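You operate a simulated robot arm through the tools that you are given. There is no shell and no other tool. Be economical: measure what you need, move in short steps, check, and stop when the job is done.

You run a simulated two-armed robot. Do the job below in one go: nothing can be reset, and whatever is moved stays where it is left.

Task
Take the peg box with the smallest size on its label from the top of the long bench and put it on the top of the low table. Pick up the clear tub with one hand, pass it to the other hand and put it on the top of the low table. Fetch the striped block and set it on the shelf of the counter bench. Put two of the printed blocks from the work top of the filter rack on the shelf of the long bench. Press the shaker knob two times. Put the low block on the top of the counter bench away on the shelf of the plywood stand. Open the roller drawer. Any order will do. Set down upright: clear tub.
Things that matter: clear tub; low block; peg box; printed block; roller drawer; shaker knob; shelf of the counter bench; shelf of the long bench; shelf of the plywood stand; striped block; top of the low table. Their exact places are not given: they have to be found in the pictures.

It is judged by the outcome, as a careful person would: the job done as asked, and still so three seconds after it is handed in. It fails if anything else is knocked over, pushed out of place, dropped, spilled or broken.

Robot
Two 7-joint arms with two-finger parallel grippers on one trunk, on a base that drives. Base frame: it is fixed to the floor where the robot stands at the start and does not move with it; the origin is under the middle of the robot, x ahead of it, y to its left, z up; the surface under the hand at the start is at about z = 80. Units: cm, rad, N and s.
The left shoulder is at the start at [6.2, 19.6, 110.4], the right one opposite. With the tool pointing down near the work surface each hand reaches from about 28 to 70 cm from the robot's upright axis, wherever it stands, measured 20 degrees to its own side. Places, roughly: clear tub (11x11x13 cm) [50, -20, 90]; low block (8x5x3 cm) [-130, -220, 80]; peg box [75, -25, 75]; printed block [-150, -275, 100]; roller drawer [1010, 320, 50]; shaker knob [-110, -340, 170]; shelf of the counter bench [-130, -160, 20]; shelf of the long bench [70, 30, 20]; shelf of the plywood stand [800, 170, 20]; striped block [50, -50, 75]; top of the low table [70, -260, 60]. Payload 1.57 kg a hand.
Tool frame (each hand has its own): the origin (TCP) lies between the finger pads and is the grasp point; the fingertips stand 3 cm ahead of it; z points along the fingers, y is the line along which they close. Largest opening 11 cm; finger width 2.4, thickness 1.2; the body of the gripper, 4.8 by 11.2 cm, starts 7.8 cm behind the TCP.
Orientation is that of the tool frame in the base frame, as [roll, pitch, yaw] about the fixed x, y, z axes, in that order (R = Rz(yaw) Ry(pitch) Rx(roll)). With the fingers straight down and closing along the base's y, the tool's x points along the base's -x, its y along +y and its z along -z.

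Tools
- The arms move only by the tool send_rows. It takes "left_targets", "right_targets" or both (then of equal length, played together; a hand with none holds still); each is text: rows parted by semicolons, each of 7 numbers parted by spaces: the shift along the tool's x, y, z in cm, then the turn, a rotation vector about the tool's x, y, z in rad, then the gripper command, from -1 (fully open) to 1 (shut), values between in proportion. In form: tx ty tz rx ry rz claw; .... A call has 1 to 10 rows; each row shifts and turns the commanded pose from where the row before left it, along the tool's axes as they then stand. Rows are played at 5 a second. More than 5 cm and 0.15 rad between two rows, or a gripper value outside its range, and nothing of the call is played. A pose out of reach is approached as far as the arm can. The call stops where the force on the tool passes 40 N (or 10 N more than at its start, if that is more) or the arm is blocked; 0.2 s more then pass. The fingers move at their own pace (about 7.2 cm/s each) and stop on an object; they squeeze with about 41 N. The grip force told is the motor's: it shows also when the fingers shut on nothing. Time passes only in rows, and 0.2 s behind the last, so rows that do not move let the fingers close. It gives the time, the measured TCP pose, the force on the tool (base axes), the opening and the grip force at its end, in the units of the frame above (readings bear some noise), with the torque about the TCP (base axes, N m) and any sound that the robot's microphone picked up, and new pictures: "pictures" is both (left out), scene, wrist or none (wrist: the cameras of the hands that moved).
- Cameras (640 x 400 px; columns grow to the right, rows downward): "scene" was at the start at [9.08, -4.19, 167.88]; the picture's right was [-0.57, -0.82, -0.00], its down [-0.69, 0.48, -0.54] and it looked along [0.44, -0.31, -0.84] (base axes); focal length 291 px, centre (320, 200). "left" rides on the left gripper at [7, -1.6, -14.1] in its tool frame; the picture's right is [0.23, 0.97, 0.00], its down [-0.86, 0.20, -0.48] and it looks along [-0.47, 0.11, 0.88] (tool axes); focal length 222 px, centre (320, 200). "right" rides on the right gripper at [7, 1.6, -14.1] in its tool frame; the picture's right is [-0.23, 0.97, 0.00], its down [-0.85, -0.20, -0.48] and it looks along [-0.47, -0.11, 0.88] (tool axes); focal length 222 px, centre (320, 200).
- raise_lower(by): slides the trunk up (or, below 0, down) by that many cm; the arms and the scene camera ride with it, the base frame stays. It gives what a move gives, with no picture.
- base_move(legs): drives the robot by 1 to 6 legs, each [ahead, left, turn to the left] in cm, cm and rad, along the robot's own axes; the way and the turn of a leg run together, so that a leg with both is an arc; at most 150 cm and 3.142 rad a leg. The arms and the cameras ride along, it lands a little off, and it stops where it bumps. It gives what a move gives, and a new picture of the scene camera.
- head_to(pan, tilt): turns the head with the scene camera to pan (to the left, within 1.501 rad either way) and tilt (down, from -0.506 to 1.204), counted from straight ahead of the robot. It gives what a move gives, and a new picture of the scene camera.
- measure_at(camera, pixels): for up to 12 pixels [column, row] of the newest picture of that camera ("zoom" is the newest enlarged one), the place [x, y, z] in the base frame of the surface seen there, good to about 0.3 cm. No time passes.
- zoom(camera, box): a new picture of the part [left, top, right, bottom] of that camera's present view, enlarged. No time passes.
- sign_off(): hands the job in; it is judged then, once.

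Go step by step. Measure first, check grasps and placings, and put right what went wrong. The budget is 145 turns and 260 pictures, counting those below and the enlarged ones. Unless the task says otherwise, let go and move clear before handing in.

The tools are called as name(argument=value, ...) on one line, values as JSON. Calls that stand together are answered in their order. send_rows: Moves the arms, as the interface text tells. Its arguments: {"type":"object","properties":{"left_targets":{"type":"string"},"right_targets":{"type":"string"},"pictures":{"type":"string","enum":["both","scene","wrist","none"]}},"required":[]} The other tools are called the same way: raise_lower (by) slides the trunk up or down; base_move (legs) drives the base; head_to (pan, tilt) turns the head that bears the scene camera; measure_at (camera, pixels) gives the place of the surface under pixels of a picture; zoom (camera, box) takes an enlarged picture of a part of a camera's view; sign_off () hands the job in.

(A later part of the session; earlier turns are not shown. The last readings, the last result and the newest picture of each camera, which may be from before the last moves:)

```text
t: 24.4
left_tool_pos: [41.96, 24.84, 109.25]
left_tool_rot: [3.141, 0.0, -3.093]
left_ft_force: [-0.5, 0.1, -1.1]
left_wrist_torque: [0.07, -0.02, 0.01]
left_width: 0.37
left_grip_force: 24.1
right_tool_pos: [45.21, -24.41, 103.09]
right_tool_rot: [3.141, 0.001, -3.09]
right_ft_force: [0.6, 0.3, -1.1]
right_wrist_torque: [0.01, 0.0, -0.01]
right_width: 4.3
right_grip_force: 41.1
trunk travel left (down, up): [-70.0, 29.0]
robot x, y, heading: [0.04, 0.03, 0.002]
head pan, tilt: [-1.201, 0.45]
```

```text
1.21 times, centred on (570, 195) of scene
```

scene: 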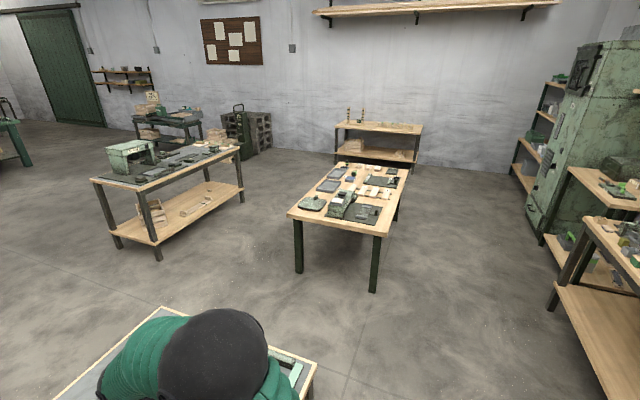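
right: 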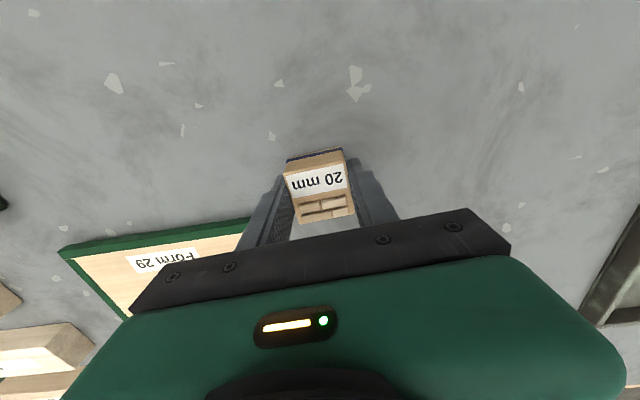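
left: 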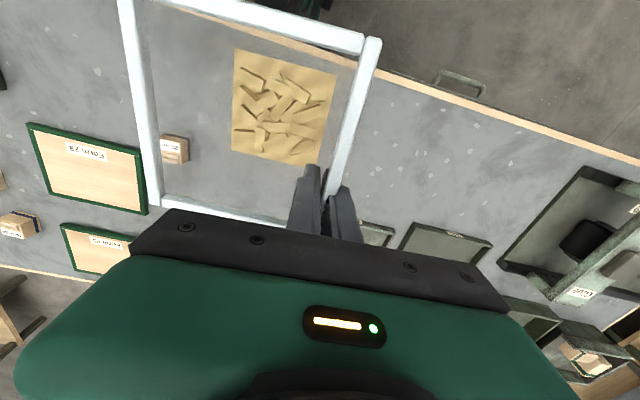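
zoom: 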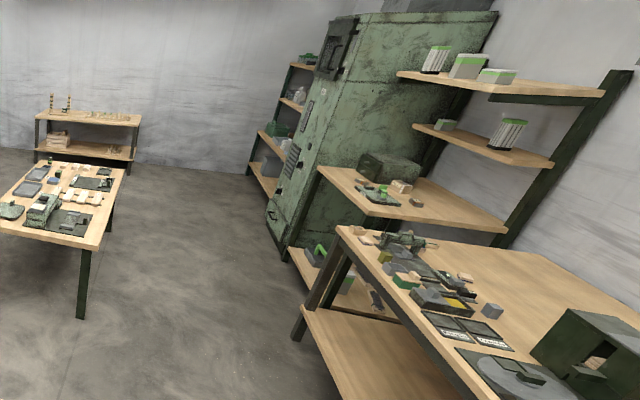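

The low table is the cluttered one (x 28–96, y -190…-325, z 62). I'll back off the bench, turn right, drive toward it along x≈-40 and look at it for free space.

base_move(legs=[[-40, 0, 0], [0, 0, -1.571], [130, 0, 0]])

head_to(pan=0.6, tilt=0.6)

```text
t: 36.9
left_tool_pos: [-12.61, -171.66, 109.22]
left_tool_rot: [3.141, 0.0, 1.639]
left_ft_force: [0.3, 0.8, -0.8]
left_wrist_torque: [-0.04, -0.03, -0.01]
left_width: 0.38
left_grip_force: 24.4
right_tool_pos: [-61.7, -176.02, 103.04]
right_tool_rot: [3.14, 0.0, 1.638]
right_ft_force: [-0.7, 0.4, -1.5]
right_wrist_torque: [0.02, 0.02, -0.01]
right_width: 4.3
right_grip_force: 41.3
trunk travel left (down, up): [-70.0, 29.0]
robot x, y, heading: [-38.29, -130.3, -1.549]
head pan, tilt: [-1.201, 0.45]
```

scene: 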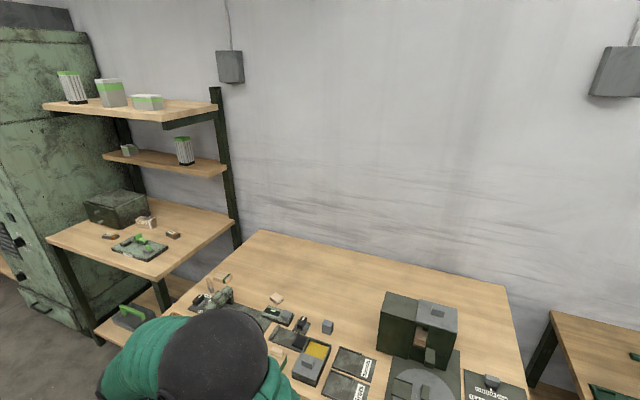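

```text
t: 38.6
left_tool_pos: [-12.62, -171.75, 109.19]
left_tool_rot: [-3.139, 0.001, 1.638]
left_ft_force: [-0.2, -0.6, -0.6]
left_wrist_torque: [-0.06, -0.06, 0.0]
left_width: 0.36
left_grip_force: 24.3
right_tool_pos: [-61.63, -175.89, 103.06]
right_tool_rot: [-3.14, 0.0, 1.639]
right_ft_force: [-0.7, -0.6, -0.8]
right_wrist_torque: [0.05, 0.01, 0.0]
right_width: 4.28
right_grip_force: 41.3
trunk travel left (down, up): [-70.0, 29.0]
robot x, y, heading: [-38.17, -129.76, -1.551]
head pan, tilt: [0.6, 0.6]
```

scene: 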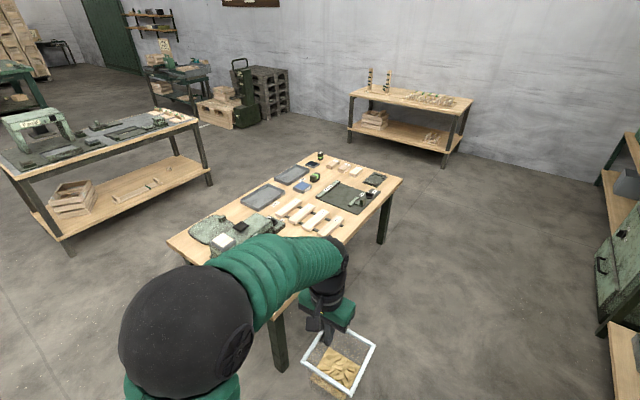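

Drive on 110 cm alongside and look left onto the table.

base_move(legs=[[115, 0, 0], [0, 0, 1.55]])

head_to(pan=0.0, tilt=0.75)

```text
t: 48.4
left_tool_pos: [7.96, -225.02, 109.26]
left_tool_rot: [-3.141, -0.001, -3.093]
left_ft_force: [0.1, 0.2, -0.4]
left_wrist_torque: [0.06, -0.05, 0.0]
left_width: 0.35
left_grip_force: 24.9
right_tool_pos: [11.24, -274.32, 103.01]
right_tool_rot: [-3.141, -0.001, -3.092]
right_ft_force: [0.1, -0.3, -1.1]
right_wrist_torque: [0.0, 0.0, -0.03]
right_width: 4.33
right_grip_force: 41.4
trunk travel left (down, up): [-70.0, 29.0]
robot x, y, heading: [-34.16, -249.73, 0.001]
head pan, tilt: [0.6, 0.6]
```

scene: 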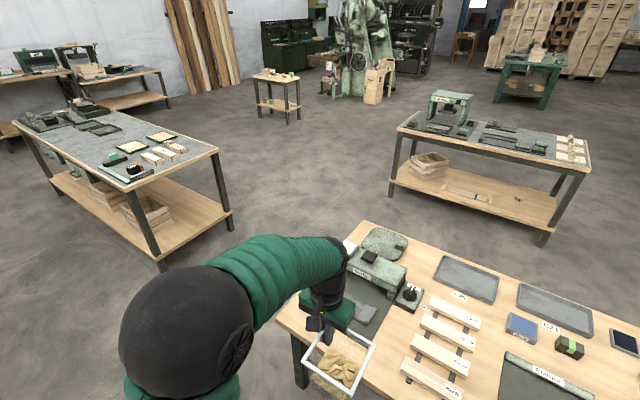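

```text
t: 49.4
left_tool_pos: [7.78, -225.02, 109.26]
left_tool_rot: [-3.14, 0.002, -3.092]
left_ft_force: [-0.3, 0.5, -1.3]
left_wrist_torque: [0.06, -0.04, 0.01]
left_width: 0.35
left_grip_force: 24.4
right_tool_pos: [11.05, -274.2, 103.1]
right_tool_rot: [-3.14, 0.0, -3.091]
right_ft_force: [-0.2, 0.6, 0.6]
right_wrist_torque: [-0.02, 0.01, 0.03]
right_width: 4.31
right_grip_force: 41.0
trunk travel left (down, up): [-70.0, 29.0]
robot x, y, heading: [-34.0, -249.86, -0.003]
head pan, tilt: [0.0, 0.75]
```

scene: 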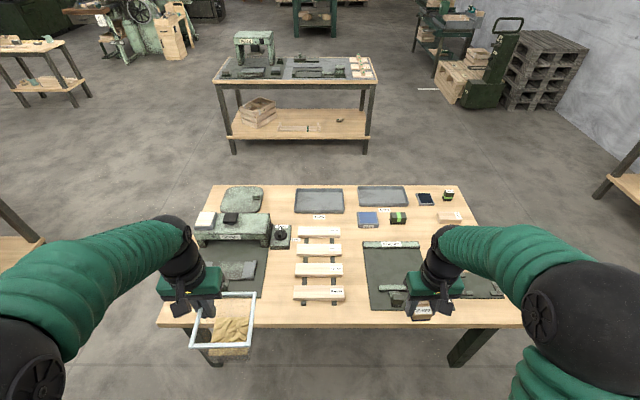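

Look for free table space: measure candidate edges.

measure_at(camera="scene", pixels=[[269, 285], [295, 290], [345, 295], [370, 308], [345, 265], [366, 265], [320, 324], [268, 212], [296, 205], [340, 222], [362, 237], [317, 305]])

zoom(camera="scene", box=[160, 170, 530, 340])

```text
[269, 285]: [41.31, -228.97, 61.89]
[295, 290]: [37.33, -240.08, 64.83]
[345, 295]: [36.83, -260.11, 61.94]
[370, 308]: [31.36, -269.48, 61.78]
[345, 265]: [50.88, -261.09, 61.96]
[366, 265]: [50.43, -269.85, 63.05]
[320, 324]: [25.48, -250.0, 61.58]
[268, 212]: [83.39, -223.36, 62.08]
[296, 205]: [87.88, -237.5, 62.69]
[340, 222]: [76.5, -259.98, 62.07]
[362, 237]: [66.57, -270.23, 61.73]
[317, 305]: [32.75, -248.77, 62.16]
```

```text
1.73 times, centred on (345, 255) of scene
```

zoom: 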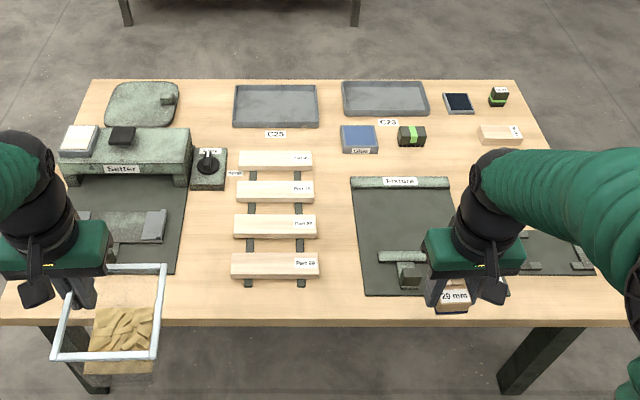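

Gaps here are about 10 cm, too tight for the tub. Part of the table is behind the right arm; strafe right to see that end.

base_move(legs=[[0, -45, 0]])

zoom(camera="scene", box=[120, 170, 520, 350])

```text
t: 52.1
left_tool_pos: [7.69, -269.24, 109.12]
left_tool_rot: [-3.134, 0.002, -3.094]
left_ft_force: [-0.1, -0.3, -0.6]
left_wrist_torque: [0.04, -0.05, 0.02]
left_width: 0.34
left_grip_force: 24.9
right_tool_pos: [10.97, -318.4, 103.29]
right_tool_rot: [-3.137, 0.001, -3.097]
right_ft_force: [-0.5, 0.5, -1.4]
right_wrist_torque: [-0.01, 0.0, 0.01]
right_width: 4.27
right_grip_force: 41.3
trunk travel left (down, up): [-70.0, 29.0]
robot x, y, heading: [-33.98, -294.27, -0.007]
head pan, tilt: [0.0, 0.75]
```

scene: 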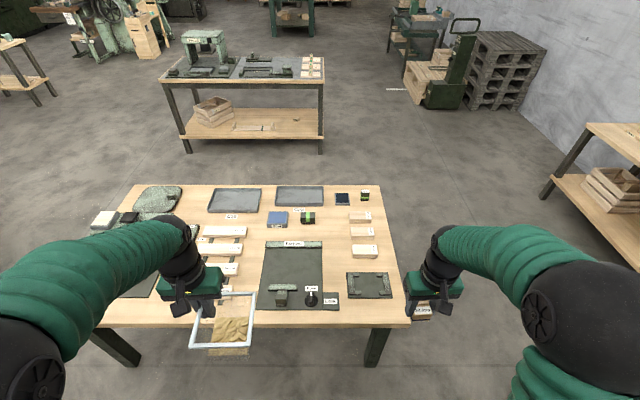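

```text
1.60 times, centred on (320, 260) of scene
```

zoom: 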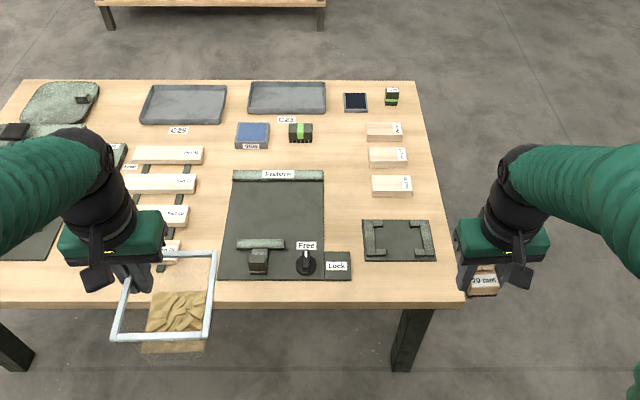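

There's a free area at scene (337,240), between the Fixture plate and the wood blocks. Measure its bounds.

measure_at(camera="scene", pixels=[[323, 245], [323, 275], [353, 257], [351, 240], [350, 222], [316, 218], [337, 240], [337, 275], [346, 272], [335, 207], [390, 262], [388, 240]])

```text
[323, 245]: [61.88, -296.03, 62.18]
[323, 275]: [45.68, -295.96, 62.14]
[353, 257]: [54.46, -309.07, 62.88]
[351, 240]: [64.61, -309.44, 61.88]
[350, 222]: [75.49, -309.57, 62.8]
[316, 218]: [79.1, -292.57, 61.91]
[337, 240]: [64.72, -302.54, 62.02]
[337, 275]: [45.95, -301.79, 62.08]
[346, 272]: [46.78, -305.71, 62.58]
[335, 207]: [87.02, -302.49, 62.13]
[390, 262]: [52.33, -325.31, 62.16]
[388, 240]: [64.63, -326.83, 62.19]
```

Free zones: (x 64–78, y -293…-309) for the tub, (x≈52, y≈-302.5) for the peg box. First the peg box from here: drive forward 27 and lower the trunk 16.

base_move(legs=[[27, 0, 0]])

raise_lower(by=-14)

```text
t: 54.0
left_tool_pos: [34.59, -269.71, 109.24]
left_tool_rot: [-3.141, 0.003, -3.09]
left_ft_force: [0.8, -0.3, -0.5]
left_wrist_torque: [0.07, -0.01, 0.0]
left_width: 0.35
left_grip_force: 24.5
right_tool_pos: [38.07, -318.95, 103.32]
right_tool_rot: [3.14, 0.003, -3.093]
right_ft_force: [-0.2, -0.2, -0.8]
right_wrist_torque: [0.0, 0.0, 0.01]
right_width: 4.29
right_grip_force: 41.3
trunk travel left (down, up): [-70.0, 29.0]
robot x, y, heading: [-6.82, -294.06, -0.003]
head pan, tilt: [0.0, 0.75]
```

scene: 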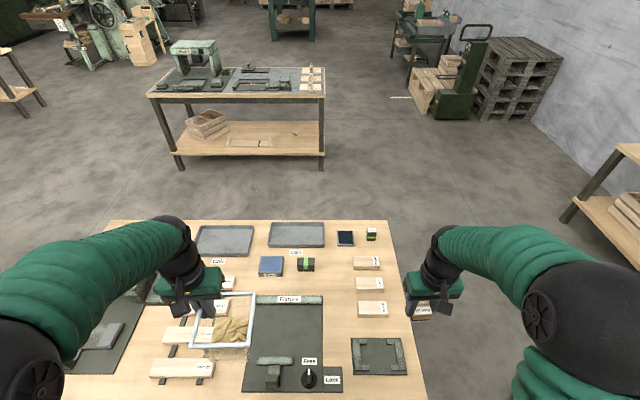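

```text
t: 55.7
left_tool_pos: [34.67, -269.63, 95.39]
left_tool_rot: [-3.139, 0.004, -3.091]
left_ft_force: [-0.2, 0.0, -1.3]
left_wrist_torque: [0.06, -0.03, 0.03]
left_width: 0.34
left_grip_force: 24.4
right_tool_pos: [38.1, -318.77, 89.31]
right_tool_rot: [3.141, 0.004, -3.094]
right_ft_force: [0.7, -0.1, -0.9]
right_wrist_torque: [0.01, -0.02, 0.03]
right_width: 4.28
right_grip_force: 41.4
trunk travel left (down, up): [-56.0, 43.0]
robot x, y, heading: [-6.63, -294.59, 0.002]
head pan, tilt: [0.0, 0.75]
```

Move the right hand over (52,-302.5) and descend to just above the surface.

send_rows(right_targets="-2.94 3.12 1.86 0 0 0 0.8;-2.94 3.12 1.86 0 0 0 0.8;-2.94 3.12 1.86 0 0 0 0.8;-2.94 3.12 1.86 0 0 0 0.8;-2.94 3.12 1.86 0 0 0 0.8;0 0 4 0 0 0 0.8;0 0 4 0 0 0 0.8;0 0 2.5 0 0 0 0.8;0 0 0 0 0 0 0.8", pictures="both")

```text
t: 57.7
left_tool_pos: [34.67, -269.67, 95.26]
left_tool_rot: [-3.139, 0.004, -3.091]
left_ft_force: [-0.1, 0.4, -1.5]
left_wrist_torque: [0.07, -0.07, -0.02]
left_width: 0.34
left_grip_force: 24.2
right_tool_pos: [52.17, -302.35, 69.53]
right_tool_rot: [3.141, 0.001, -3.091]
right_ft_force: [0.4, -1.0, -1.3]
right_wrist_torque: [0.0, 0.0, 0.0]
right_width: 4.3
right_grip_force: 40.6
trunk travel left (down, up): [-56.0, 43.0]
robot x, y, heading: [-6.48, -294.75, -0.003]
head pan, tilt: [0.0, 0.75]
```

scene: 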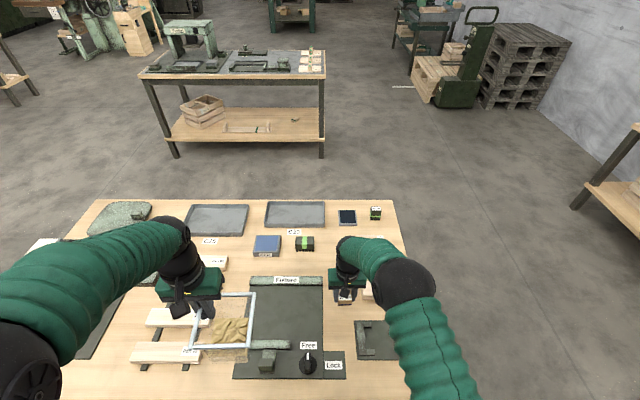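
right: 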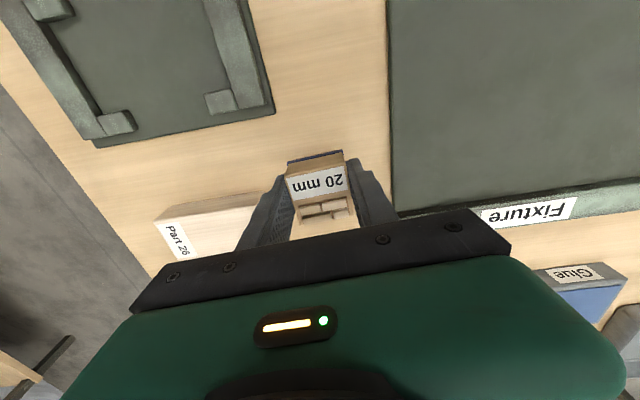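

Clear on both sides; lower 3.6, open slightly, and lift.

send_rows(right_targets="0 0 2 0 0 0 0.8;0 0 1.3 0 0 0 0.8;0 0 0.4 0 0 0 0.8;0 0 0 0 0 0 0.8;0 0 0 0 0 0 0;0 0 0 0 0 0 0;0 0 -4 0 0 0 0;0 0 -4.5 0 0 0 0;0 0 -4.5 0 0 0 0;0 -2 -4 0 0 0 0", pictures="wrist")

```text
t: 59.9
left_tool_pos: [34.56, -269.59, 95.42]
left_tool_rot: [-3.139, 0.001, -3.091]
left_ft_force: [0.0, 0.0, -0.9]
left_wrist_torque: [0.03, -0.03, 0.0]
left_width: 0.39
left_grip_force: 24.6
right_tool_pos: [52.32, -304.63, 82.93]
right_tool_rot: [3.14, 0.004, -3.092]
right_ft_force: [-0.3, 0.0, -0.2]
right_wrist_torque: [0.0, -0.01, -0.03]
right_width: 5.48
right_grip_force: 0.0
trunk travel left (down, up): [-56.0, 43.0]
robot x, y, heading: [-6.83, -294.6, -0.001]
head pan, tilt: [0.0, 0.75]
```

right: 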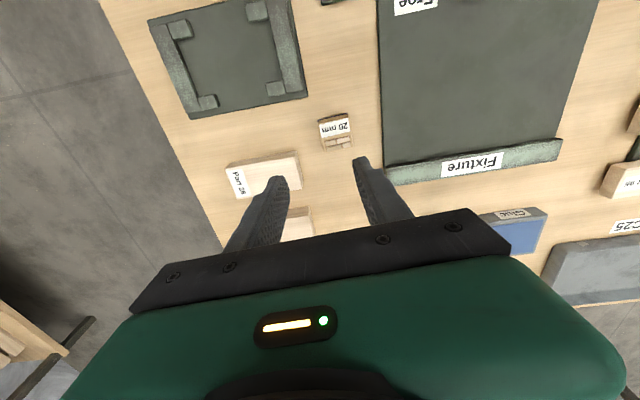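

The peg box stands by itself. Now go round to the table's end to place the tub from there.

base_move(legs=[[-27, 0, 0], [0, -80, 0], [108, 0, 0], [0, 0, 1.571]])

zoom(camera="scene", box=[160, 170, 560, 400])

```text
t: 74.6
left_tool_pos: [53.81, -331.61, 95.22]
left_tool_rot: [-3.139, 0.004, -1.544]
left_ft_force: [-0.4, -0.6, -0.6]
left_wrist_torque: [0.05, 0.02, -0.02]
left_width: 0.37
left_grip_force: 24.3
right_tool_pos: [89.35, -314.74, 82.86]
right_tool_rot: [-3.14, 0.004, -1.544]
right_ft_force: [-0.4, 0.5, -0.3]
right_wrist_torque: [0.02, 0.03, -0.03]
right_width: 5.53
right_grip_force: 0.0
trunk travel left (down, up): [-56.0, 43.0]
robot x, y, heading: [77.85, -373.51, 1.544]
head pan, tilt: [0.0, 0.75]
```

scene: 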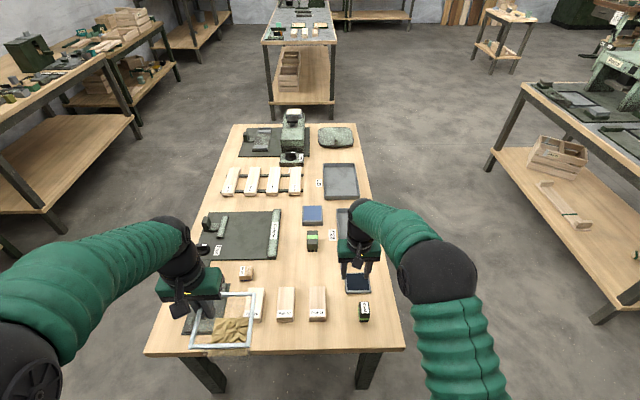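

```text
1.60 times, centred on (360, 285) of scene
```

zoom: 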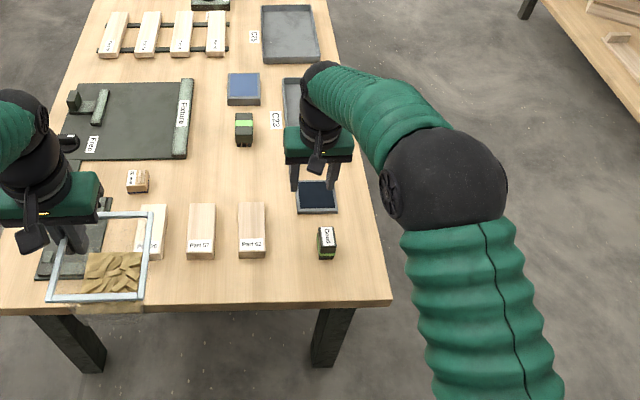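

Now measure the free spot at zoom (222,172): bar edge, green box, block tops, tablet.

measure_at(camera="zoom", pixels=[[193, 150], [151, 180], [188, 203], [215, 203], [253, 200], [244, 149], [232, 140], [297, 200], [283, 150], [222, 172], [245, 190]])

```text
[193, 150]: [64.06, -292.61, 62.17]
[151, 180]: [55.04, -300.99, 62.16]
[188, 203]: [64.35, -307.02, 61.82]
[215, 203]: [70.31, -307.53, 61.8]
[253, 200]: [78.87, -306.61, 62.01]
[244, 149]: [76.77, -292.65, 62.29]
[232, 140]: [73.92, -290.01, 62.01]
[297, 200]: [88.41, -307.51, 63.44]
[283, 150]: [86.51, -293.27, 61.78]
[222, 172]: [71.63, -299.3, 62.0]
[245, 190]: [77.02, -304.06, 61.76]
```

Tub spot: centre ≈(71.5,-299.8). Verify the tub's offset from the hand, and move forward 14.

measure_at(camera="zoom", pixels=[[130, 214], [147, 250], [95, 298], [143, 295], [55, 275]])

base_move(legs=[[14, 0, 0]])

```text
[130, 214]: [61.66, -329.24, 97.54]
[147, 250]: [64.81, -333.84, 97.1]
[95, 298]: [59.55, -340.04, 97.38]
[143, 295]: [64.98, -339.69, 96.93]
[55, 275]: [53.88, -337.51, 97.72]
```

```text
t: 76.0
left_tool_pos: [54.46, -317.48, 95.37]
left_tool_rot: [-3.14, 0.005, -1.547]
left_ft_force: [0.9, -0.5, -1.0]
left_wrist_torque: [-0.01, 0.06, 0.0]
left_width: 0.34
left_grip_force: 24.2
right_tool_pos: [89.95, -300.8, 82.87]
right_tool_rot: [-3.14, 0.005, -1.548]
right_ft_force: [-0.8, 0.0, 0.4]
right_wrist_torque: [-0.01, 0.0, -0.01]
right_width: 5.5
right_grip_force: 0.1
trunk travel left (down, up): [-56.0, 43.0]
robot x, y, heading: [77.79, -359.57, 1.542]
head pan, tilt: [0.0, 0.75]
```

scene: 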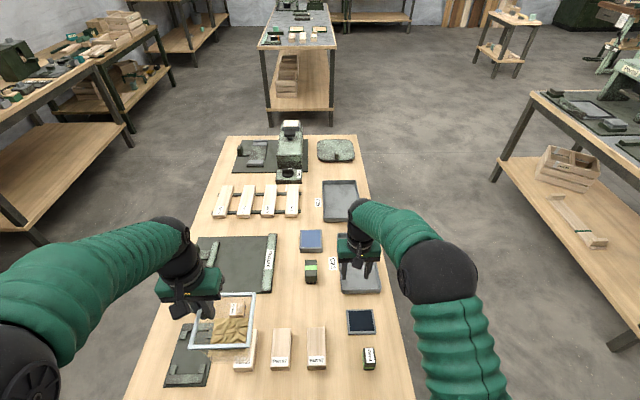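

Tub centre is TCP + (5.5,-3.0). Carry it to TCP (66.0,-296.8), z≈85.

send_rows(left_targets="-3.4 -2 1.6 0 0 0 1;-3.4 -2 1.6 0 0 0 1;-3.4 -2 1.6 0 0 0 1;-3.4 -2 1.6 0 0 0 1;-3.4 -2 1.6 0 0 0 1;-3.4 -2 1.6 0 0 0 1;0 0 3 0 0 0 1;0 0 3 0 0 0 1;0 0 0 0 0 0 1", pictures="both")

```text
t: 78.0
left_tool_pos: [66.06, -296.84, 79.84]
left_tool_rot: [-3.14, 0.004, -1.545]
left_ft_force: [-1.0, -0.1, -1.1]
left_wrist_torque: [0.03, 0.02, -0.01]
left_width: 0.36
left_grip_force: 24.6
right_tool_pos: [89.97, -300.93, 82.91]
right_tool_rot: [-3.141, 0.005, -1.551]
right_ft_force: [-0.1, -0.2, 0.5]
right_wrist_torque: [0.02, 0.0, -0.04]
right_width: 5.5
right_grip_force: 0.1
trunk travel left (down, up): [-56.0, 43.0]
robot x, y, heading: [78.16, -359.33, 1.547]
head pan, tilt: [0.0, 0.75]
```

scene: 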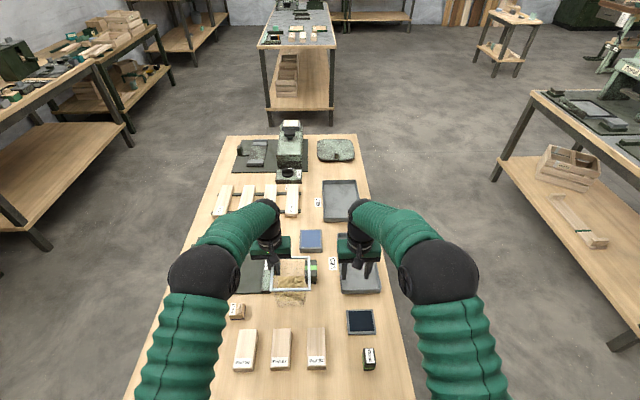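
left: 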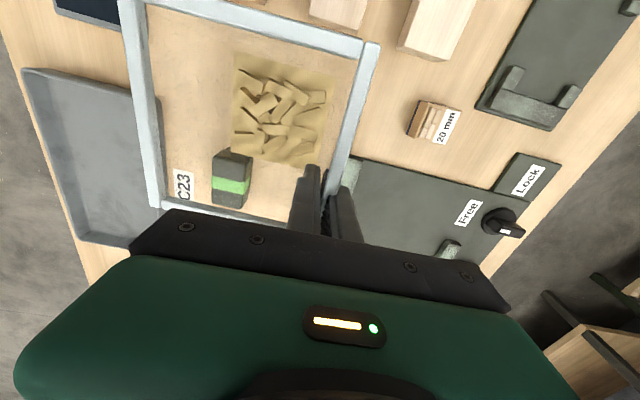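

Verify tub rim extents relative to the free spot.

zoom(camera="scene", box=[230, 235, 350, 345])

measure_at(camera="zoom", pixels=[[412, 205], [330, 290], [260, 290], [330, 175], [222, 250], [270, 360], [400, 370]])

```text
3.64 times, centred on (290, 290) of scene
```

zoom: 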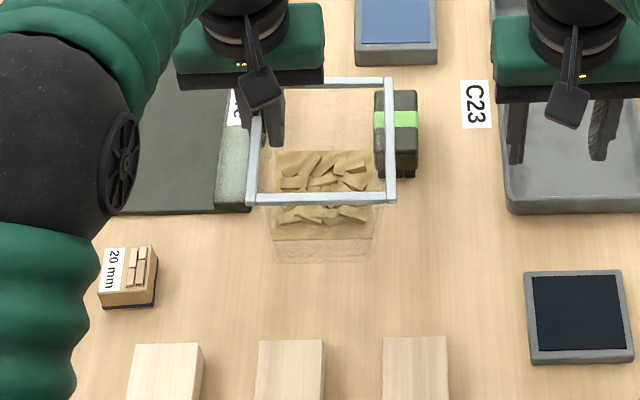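

```text
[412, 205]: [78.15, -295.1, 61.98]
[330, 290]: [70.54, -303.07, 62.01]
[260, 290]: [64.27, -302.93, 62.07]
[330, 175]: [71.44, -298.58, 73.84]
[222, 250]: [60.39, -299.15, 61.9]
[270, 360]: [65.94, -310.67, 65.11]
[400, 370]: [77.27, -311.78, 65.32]
```

Position fits (x 66–77, y -305…-294). Lower onto the table and release.

send_rows(left_targets="0 0 2.5 0 0 0 1;0 0 2.5 0 0 0 1;0 0 1 0 0 0 1;0 0 0.5 0 0 0 1;0 0 0.2 0 0 0 1;0 0 0 0 0 0 1", pictures="wrist")

```text
t: 79.4
left_tool_pos: [66.0, -296.69, 73.36]
left_tool_rot: [-3.139, 0.007, -1.546]
left_ft_force: [-0.1, -0.4, 1.0]
left_wrist_torque: [0.01, -0.05, -0.04]
left_width: 0.34
left_grip_force: 25.2
right_tool_pos: [89.98, -300.79, 83.03]
right_tool_rot: [-3.141, 0.006, -1.548]
right_ft_force: [0.5, 0.7, 0.1]
right_wrist_torque: [-0.02, 0.03, -0.01]
right_width: 5.53
right_grip_force: 0.0
trunk travel left (down, up): [-56.0, 43.0]
robot x, y, heading: [77.94, -358.93, 1.543]
head pan, tilt: [0.0, 0.75]
```

left: 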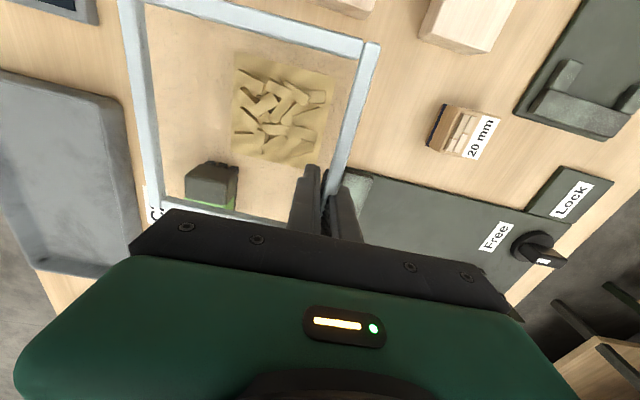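

Contact is beginning (force +1 N). Release, then lift straight up, and look.

send_rows(left_targets="0 0 0.25 0 0 0 1;0 0 0 0 0 0 0.6;0 0 0 0 0 0 0.4;0 0 0 0 0 0 0.4;0 0 -3 0 0 0 0.4;0 0 -4 0 0 0 0.4;0 0 -4.5 0 0 0 0.4;0 0 -4.5 0 0 0 0.4;3 3 0 0 0 0 0.4;3 3 0 0 0 0 0.4", pictures="both")

```text
t: 81.6
left_tool_pos: [59.92, -302.94, 88.92]
left_tool_rot: [-3.138, 0.007, -1.548]
left_ft_force: [-0.4, -0.6, 0.5]
left_wrist_torque: [-0.02, -0.03, 0.0]
left_width: 3.31
left_grip_force: 0.1
right_tool_pos: [89.78, -300.95, 83.12]
right_tool_rot: [-3.139, 0.008, -1.55]
right_ft_force: [-0.5, -0.5, -0.9]
right_wrist_torque: [0.01, -0.01, 0.0]
right_width: 5.49
right_grip_force: 0.0
trunk travel left (down, up): [-56.0, 43.0]
robot x, y, heading: [78.27, -360.05, 1.543]
head pan, tilt: [0.0, 0.75]
```

scene: 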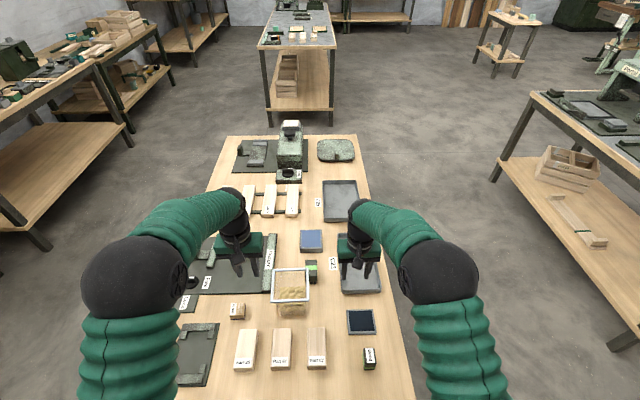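
left: 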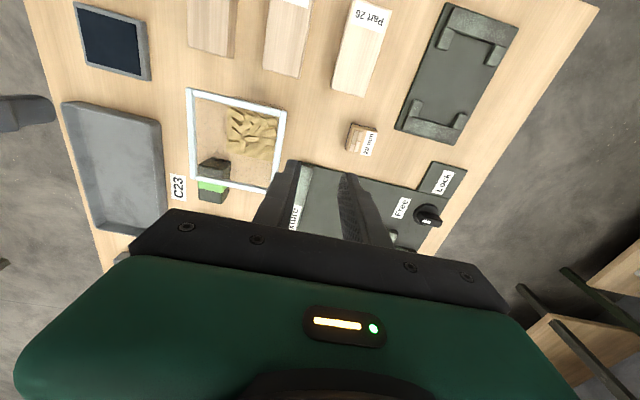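

Tub stands upright. Next, go to the filter rack/machine side (x≈-100): back off, turn left to face -x, and look.

raise_lower(by=14)

base_move(legs=[[-25, 0, 0], [0, 0, 1.598], [60, 0, 0]])

head_to(pan=0.0, tilt=0.3)

```text
t: 83.2
left_tool_pos: [60.13, -302.87, 102.82]
left_tool_rot: [-3.14, 0.005, -1.546]
left_ft_force: [0.4, -0.2, 0.3]
left_wrist_torque: [-0.01, -0.01, 0.0]
left_width: 3.3
left_grip_force: 0.1
right_tool_pos: [90.04, -300.8, 96.9]
right_tool_rot: [-3.142, 0.004, -1.548]
right_ft_force: [-0.6, -0.8, 0.5]
right_wrist_torque: [0.02, 0.05, 0.0]
right_width: 5.51
right_grip_force: 0.0
trunk travel left (down, up): [-70.0, 29.0]
robot x, y, heading: [77.66, -359.55, 1.549]
head pan, tilt: [0.0, 0.75]
```

```text
t: 92.0
left_tool_pos: [-40.11, -402.8, 102.91]
left_tool_rot: [-3.14, 0.007, 0.044]
left_ft_force: [-0.3, 0.4, 0.1]
left_wrist_torque: [0.01, 0.01, 0.01]
left_width: 3.32
left_grip_force: 0.1
right_tool_pos: [-42.65, -373.03, 96.99]
right_tool_rot: [3.14, 0.007, 0.044]
right_ft_force: [-0.3, -0.2, 0.5]
right_wrist_torque: [-0.04, 0.0, 0.0]
right_width: 5.5
right_grip_force: 0.0
trunk travel left (down, up): [-70.0, 29.0]
robot x, y, heading: [16.0, -383.74, 3.135]
head pan, tilt: [0.0, 0.75]
```

scene: 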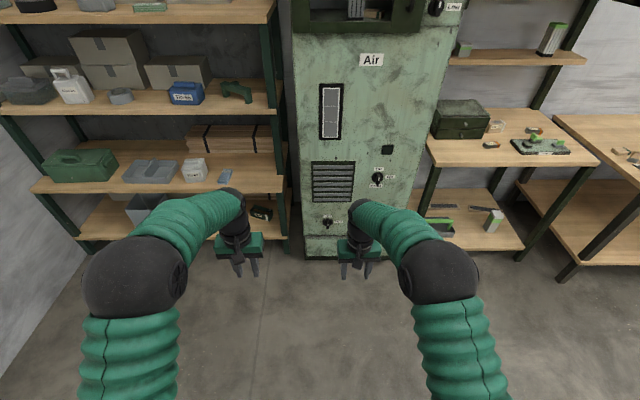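

```text
t: 92.9
left_tool_pos: [-40.0, -402.76, 102.95]
left_tool_rot: [-3.14, 0.006, 0.044]
left_ft_force: [0.3, 0.3, -0.1]
left_wrist_torque: [-0.01, -0.02, -0.01]
left_width: 3.31
left_grip_force: 0.1
right_tool_pos: [-42.64, -373.05, 97.11]
right_tool_rot: [3.141, 0.008, 0.041]
right_ft_force: [0.2, -0.4, 0.4]
right_wrist_torque: [-0.01, -0.01, -0.02]
right_width: 5.51
right_grip_force: 0.0
trunk travel left (down, up): [-70.0, 29.0]
robot x, y, heading: [16.4, -383.63, 3.128]
head pan, tilt: [0.0, 0.3]
```

scene: 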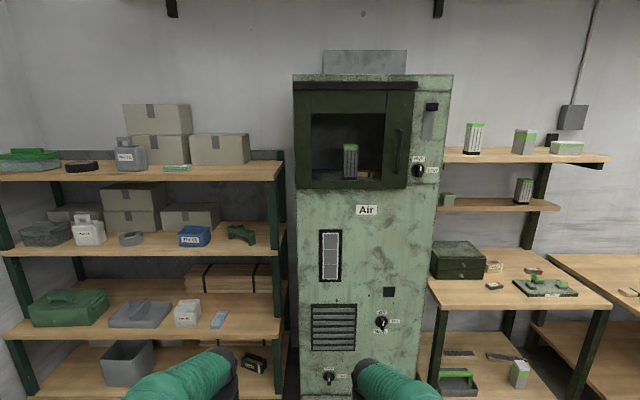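

zoom(camera="scene", box=[290, 80, 450, 200])

zoom(camera="scene", box=[370, 280, 410, 400])

zoom(camera="scene", box=[420, 230, 620, 400])

measure_at(camera="scene", pixels=[[419, 170], [388, 292], [381, 323], [329, 376], [493, 267], [494, 286], [430, 121], [400, 240], [440, 304], [555, 303]])

```text
3.33 times, centred on (370, 140) of scene
```

zoom: 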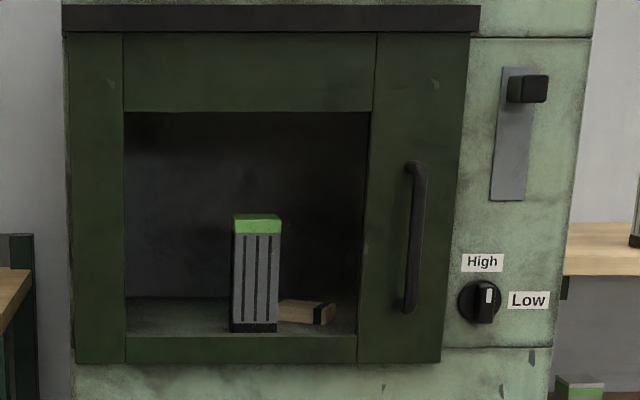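

```text
3.33 times, centred on (390, 340) of scene
```

zoom: 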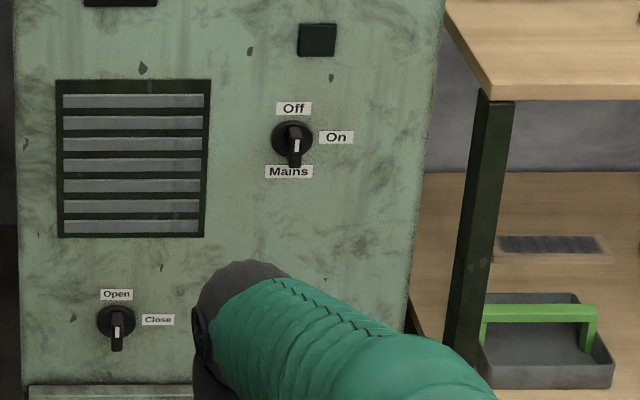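

```text
2.35 times, centred on (520, 315) of scene
```

zoom: 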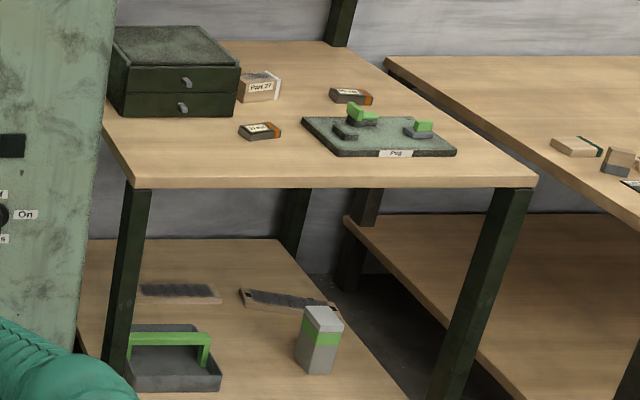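

```text
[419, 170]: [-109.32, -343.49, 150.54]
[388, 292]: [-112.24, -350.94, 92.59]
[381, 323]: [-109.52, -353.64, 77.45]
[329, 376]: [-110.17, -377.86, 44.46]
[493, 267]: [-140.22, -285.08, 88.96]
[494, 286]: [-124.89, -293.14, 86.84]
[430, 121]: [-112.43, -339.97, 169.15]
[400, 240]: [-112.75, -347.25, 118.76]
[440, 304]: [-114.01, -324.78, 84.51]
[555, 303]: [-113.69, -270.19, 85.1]
```

Zoom on the rack work top items and the black knob at (432,107).

zoom(camera="scene", box=[480, 250, 560, 310])

measure_at(camera="scene", pixels=[[431, 105], [433, 106], [434, 104], [434, 109], [437, 106], [425, 130], [540, 270], [514, 290], [515, 255], [600, 300], [580, 250]])

zoom(camera="scene", box=[410, 90, 450, 190])

```text
6.67 times, centred on (520, 280) of scene
```

zoom: 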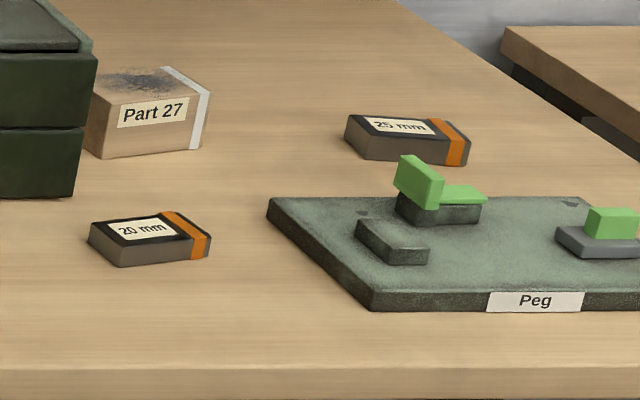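

```text
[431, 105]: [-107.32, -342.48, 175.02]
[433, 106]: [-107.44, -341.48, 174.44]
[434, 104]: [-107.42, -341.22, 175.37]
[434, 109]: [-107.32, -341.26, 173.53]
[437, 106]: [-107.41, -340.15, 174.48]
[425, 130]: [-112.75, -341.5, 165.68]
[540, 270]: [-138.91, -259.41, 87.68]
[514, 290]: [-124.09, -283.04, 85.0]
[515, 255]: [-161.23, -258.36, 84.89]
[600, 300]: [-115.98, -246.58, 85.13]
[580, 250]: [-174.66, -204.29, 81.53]
```

```text
4.00 times, centred on (430, 140) of scene
```

zoom: 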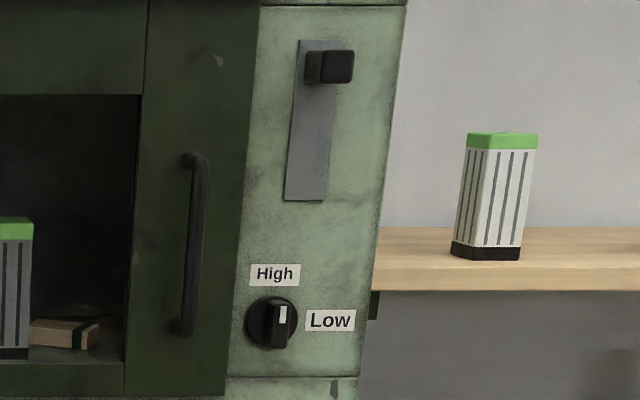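

The shaker knob (black, face x≈-107.4, y≈-341.3, z 173–175.7) sits at the top of a vertical slot. I'll raise the trunk and turn the right hand to point forward at shoulder-plus height.

raise_lower(by=28)

send_rows(right_targets="1 0 -4.5 0 -0.15 0 1;0.32 0 -4.6 0 -0.15 0 1;-0.38 0 -4.59 0 -0.15 0 1;-1.06 0 -4.49 0 -0.15 0 1;-1.72 0 -4.28 0 -0.15 0 1;-2.34 0 -3.98 0 -0.15 0 1;-2.9 0 -3.58 0 -0.15 0 1;-3.4 0 -3.11 0 -0.15 0 1;-3.83 0 -2.56 0 -0.15 0 1;-4.17 0 -1.96 0 -0.15 0 1", pictures="scene")

```text
t: 95.7
left_tool_pos: [-40.02, -402.8, 130.92]
left_tool_rot: [-3.14, 0.005, 0.045]
left_ft_force: [0.2, 0.3, 0.7]
left_wrist_torque: [0.04, 0.0, 0.03]
left_width: 3.29
left_grip_force: 0.0
right_tool_pos: [-42.63, -373.05, 125.07]
right_tool_rot: [3.141, 0.007, 0.043]
right_ft_force: [-0.1, -0.5, -0.4]
right_wrist_torque: [0.03, 0.05, 0.0]
right_width: 5.49
right_grip_force: 0.0
trunk travel left (down, up): [-98.0, 1.0]
robot x, y, heading: [15.94, -383.64, 3.136]
head pan, tilt: [0.0, 0.3]
```

```text
t: 97.9
left_tool_pos: [-39.98, -402.7, 131.0]
left_tool_rot: [3.141, 0.007, 0.044]
left_ft_force: [-0.7, 0.1, -0.9]
left_wrist_torque: [0.0, 0.0, 0.0]
left_width: 3.3
left_grip_force: 0.0
right_tool_pos: [-34.56, -373.02, 163.56]
right_tool_rot: [3.126, 1.508, 0.028]
right_ft_force: [-1.2, 0.1, 0.5]
right_wrist_torque: [0.0, 0.05, 0.0]
right_width: 0.01
right_grip_force: 21.1
right hand out of reach, approached as far as the arm can: row 8, 9, 10
trunk travel left (down, up): [-98.0, 1.0]
robot x, y, heading: [16.11, -383.63, 3.133]
head pan, tilt: [0.0, 0.3]
```

scene: 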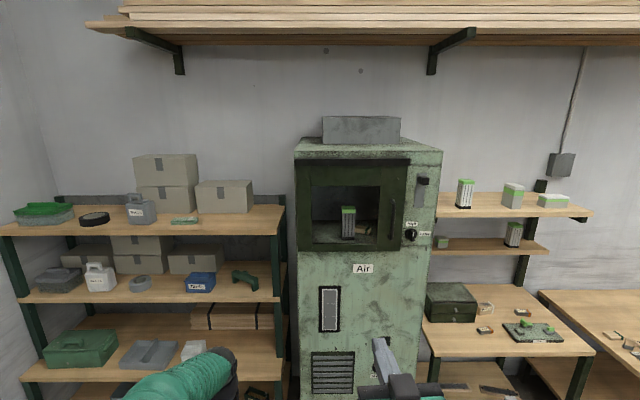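

Height stopped at z≈164 with the hand close in; try extending forward, which may let it rise.

send_rows(right_targets="0 0 4 0 -0.07 0 1;0 0 4 0 0 0 1;0 0 4 0 0 0 1;-3 0 2 0 0 0 1;-3 0 0 0 0 0 1;-2 0 0 0 0 0 1;0 0 0 0 0 0 1", pictures="none")

```text
t: 99.5
left_tool_pos: [-40.0, -402.89, 130.95]
left_tool_rot: [-3.141, 0.006, 0.043]
left_ft_force: [0.3, -0.8, -0.4]
left_wrist_torque: [-0.03, 0.0, 0.02]
left_width: 3.31
left_grip_force: 0.1
right_tool_pos: [-48.16, -373.7, 171.42]
right_tool_rot: [-0.237, 1.565, 2.946]
right_ft_force: [-0.1, -0.6, -0.2]
right_wrist_torque: [0.02, -0.03, 0.0]
right_width: 0.0
right_grip_force: 21.3
trunk travel left (down, up): [-98.0, 1.0]
robot x, y, heading: [16.22, -383.78, 3.131]
head pan, tilt: [0.0, 0.3]
```

It now reaches z 171. Try up another 8.

send_rows(right_targets="-3 0 0 0 0 0 1;-3 0 0 0 0 0 1;-2 0 0 0 0 0 1;0 0 0 0 0 0 1", pictures="scene")

```text
t: 100.5
left_tool_pos: [-39.99, -402.78, 131.02]
left_tool_rot: [-3.139, 0.007, 0.042]
left_ft_force: [-0.5, 0.2, -0.4]
left_wrist_torque: [-0.01, 0.03, 0.0]
left_width: 3.29
left_grip_force: 0.1
right_tool_pos: [-47.97, -373.71, 179.28]
right_tool_rot: [-0.149, 1.566, 3.036]
right_ft_force: [0.0, -0.1, -0.1]
right_wrist_torque: [-0.02, -0.01, 0.02]
right_width: 0.0
right_grip_force: 21.6
trunk travel left (down, up): [-98.0, 1.0]
robot x, y, heading: [16.05, -383.52, 3.134]
head pan, tilt: [0.0, 0.3]
```

scene: 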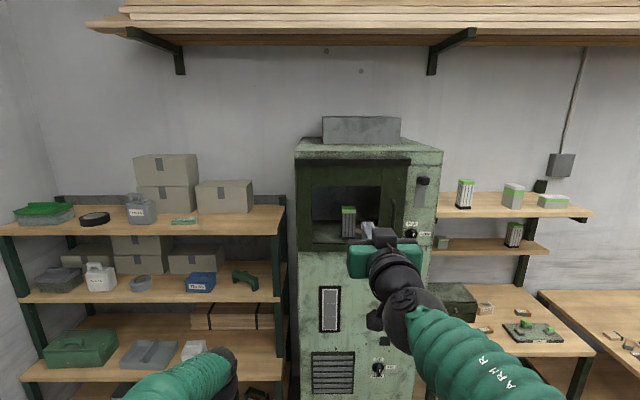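

Hand at z 179, pointing forward. Pull the left hand back, then drive toward the knob (50 ahead, 32 right).

send_rows(left_targets="4.5 0 0 0 0 0 0.4;4.5 0 0 0 0 0 0.4;4.5 0 0 0 0 0 0.4;3 0 0 0 0 0 0.4", pictures="none")

base_move(legs=[[0, -32.5, 0], [48, 0, 0.007]])

zoom(camera="scene", box=[260, 60, 500, 260])

```text
t: 101.5
left_tool_pos: [-23.64, -401.79, 131.05]
left_tool_rot: [-3.139, 0.007, 0.042]
left_ft_force: [-0.2, 0.3, 0.7]
left_wrist_torque: [0.01, 0.0, -0.02]
left_width: 3.3
left_grip_force: 0.2
right_tool_pos: [-47.86, -373.7, 179.38]
right_tool_rot: [-0.108, 1.566, 3.075]
right_ft_force: [0.1, -0.1, 0.4]
right_wrist_torque: [0.01, -0.01, 0.02]
right_width: 0.03
right_grip_force: 21.4
trunk travel left (down, up): [-98.0, 1.0]
robot x, y, heading: [16.14, -383.38, 3.131]
head pan, tilt: [0.0, 0.3]
```

```text
t: 106.2
left_tool_pos: [-70.77, -368.71, 131.12]
left_tool_rot: [-3.138, 0.012, 0.056]
left_ft_force: [-0.5, 0.0, -0.7]
left_wrist_torque: [0.0, -0.01, 0.0]
left_width: 3.29
left_grip_force: 0.0
right_tool_pos: [-95.08, -341.11, 179.64]
right_tool_rot: [-0.154, 1.562, 3.042]
right_ft_force: [0.6, -1.3, -0.5]
right_wrist_torque: [0.0, -0.05, -0.05]
right_width: 0.03
right_grip_force: 21.0
trunk travel left (down, up): [-98.0, 1.0]
robot x, y, heading: [-31.56, -350.12, -3.136]
head pan, tilt: [0.0, 0.3]
```

scene: 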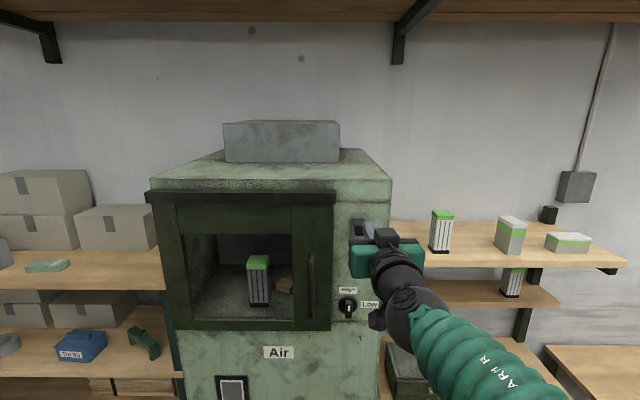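

```text
2.00 times, centred on (380, 160) of scene
```

zoom: 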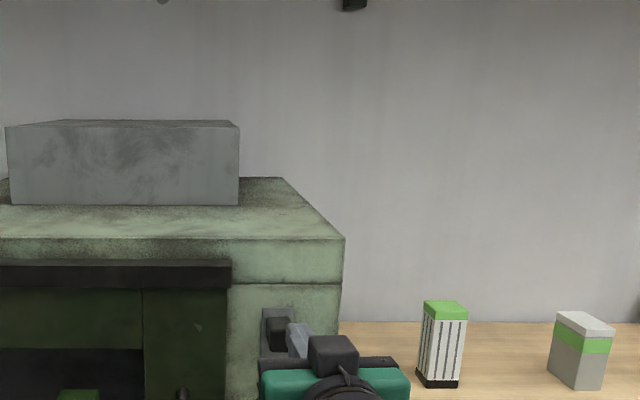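

Measure knob and fingers.

measure_at(camera="zoom", pixels=[[278, 335], [284, 335], [272, 345], [278, 318], [284, 318], [296, 340], [302, 330]])

```text
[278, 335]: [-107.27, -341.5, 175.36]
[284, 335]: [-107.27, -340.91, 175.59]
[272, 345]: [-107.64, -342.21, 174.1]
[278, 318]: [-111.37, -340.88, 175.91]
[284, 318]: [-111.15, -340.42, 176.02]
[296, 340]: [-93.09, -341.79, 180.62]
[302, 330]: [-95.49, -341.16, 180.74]
```

Advance the closed fingers above the knob (tips x≈-110), then press down slowly.

send_rows(right_targets="0 0 4 0 0 0 1;0 0 4 0 0 0 1;0 0 3.8 0 0 0 1;0 0 0 0 0 0 1;0.8 0 0 0 0 0 1;0.8 0 0 0 0 0 1;0.7 0 0 0 0 0 1;0.7 0 0 0 0 0 1;0.7 0 0 0 0 0 1;0 0 0 0 0 0 1", pictures="scene")

zoom(camera="scene", box=[320, 190, 440, 290])

```text
t: 108.3
left_tool_pos: [-71.1, -368.27, 131.2]
left_tool_rot: [3.14, 0.009, 0.056]
left_ft_force: [-0.5, -0.9, 0.3]
left_wrist_torque: [0.01, -0.01, -0.03]
left_width: 3.32
left_grip_force: 0.1
right_tool_pos: [-107.28, -341.2, 175.89]
right_tool_rot: [0.314, 1.564, -2.775]
right_ft_force: [-0.1, -0.3, 2.5]
right_wrist_torque: [0.01, 0.0, 0.02]
right_width: 0.04
right_grip_force: 20.8
trunk travel left (down, up): [-98.0, 1.0]
robot x, y, heading: [-31.52, -349.99, -3.136]
head pan, tilt: [0.0, 0.3]
```

scene: 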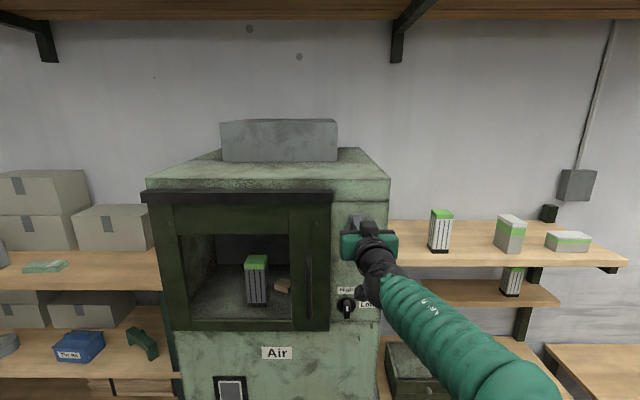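

```text
4.00 times, centred on (380, 240) of scene
```

zoom: 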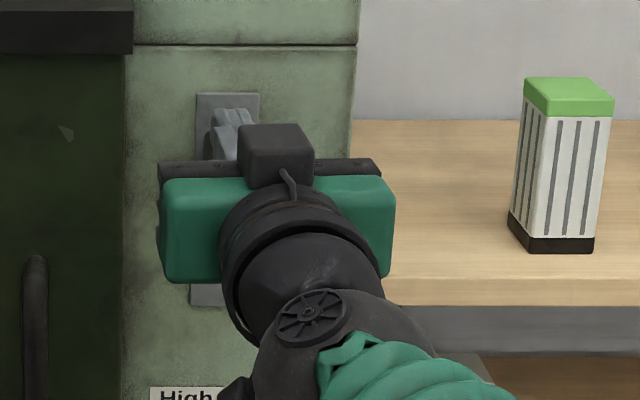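

Light upward force (2.5 N): the knob moves down with a spring. Continue down to the end.

send_rows(right_targets="1 0 0 0 0 0 1;1 0 0 0 0 0 1;1 0 0 0 0 0 1;1 0 0 0 0 0 1;0 0 0 0 0 0 1", pictures="none")

send_rows(right_targets="1 0 0 0 0 0 1;1 0 0 0 0 0 1;1 0 0 0 0 0 1;1 0 0 0 0 0 1;1 0 0 0 0 0 1;0 0 0 0 0 0 1", pictures="none")

```text
t: 109.5
left_tool_pos: [-70.96, -368.47, 131.11]
left_tool_rot: [3.141, 0.01, 0.057]
left_ft_force: [0.1, -0.8, 0.6]
left_wrist_torque: [0.0, 0.01, 0.0]
left_width: 3.29
left_grip_force: 0.0
right_tool_pos: [-107.3, -341.26, 171.69]
right_tool_rot: [0.198, 1.564, -2.89]
right_ft_force: [-0.5, -0.5, 5.5]
right_wrist_torque: [-0.01, 0.01, -0.04]
right_width: 0.01
right_grip_force: 21.2
trunk travel left (down, up): [-98.0, 1.0]
robot x, y, heading: [-31.48, -350.33, -3.142]
head pan, tilt: [0.0, 0.3]
```

```text
t: 110.4
left_tool_pos: [-70.95, -368.49, 130.98]
left_tool_rot: [-3.141, 0.011, 0.056]
left_ft_force: [0.5, -0.7, 0.3]
left_wrist_torque: [0.01, -0.03, -0.01]
left_width: 3.31
left_grip_force: 0.1
right_tool_pos: [-107.21, -341.28, 170.1]
right_tool_rot: [-0.054, 1.539, 3.134]
right_ft_force: [0.0, -1.2, 8.1]
right_wrist_torque: [-0.02, 0.08, -0.11]
right_width: 0.0
right_grip_force: 20.8
trunk travel left (down, up): [-98.0, 1.0]
robot x, y, heading: [-31.37, -350.0, -3.138]
head pan, tilt: [0.0, 0.3]
stopped in row 4 (right hand): the force on the tool passed its limit at 47 N (the readings are from after the stop); the commanded pose is now the measured one
```

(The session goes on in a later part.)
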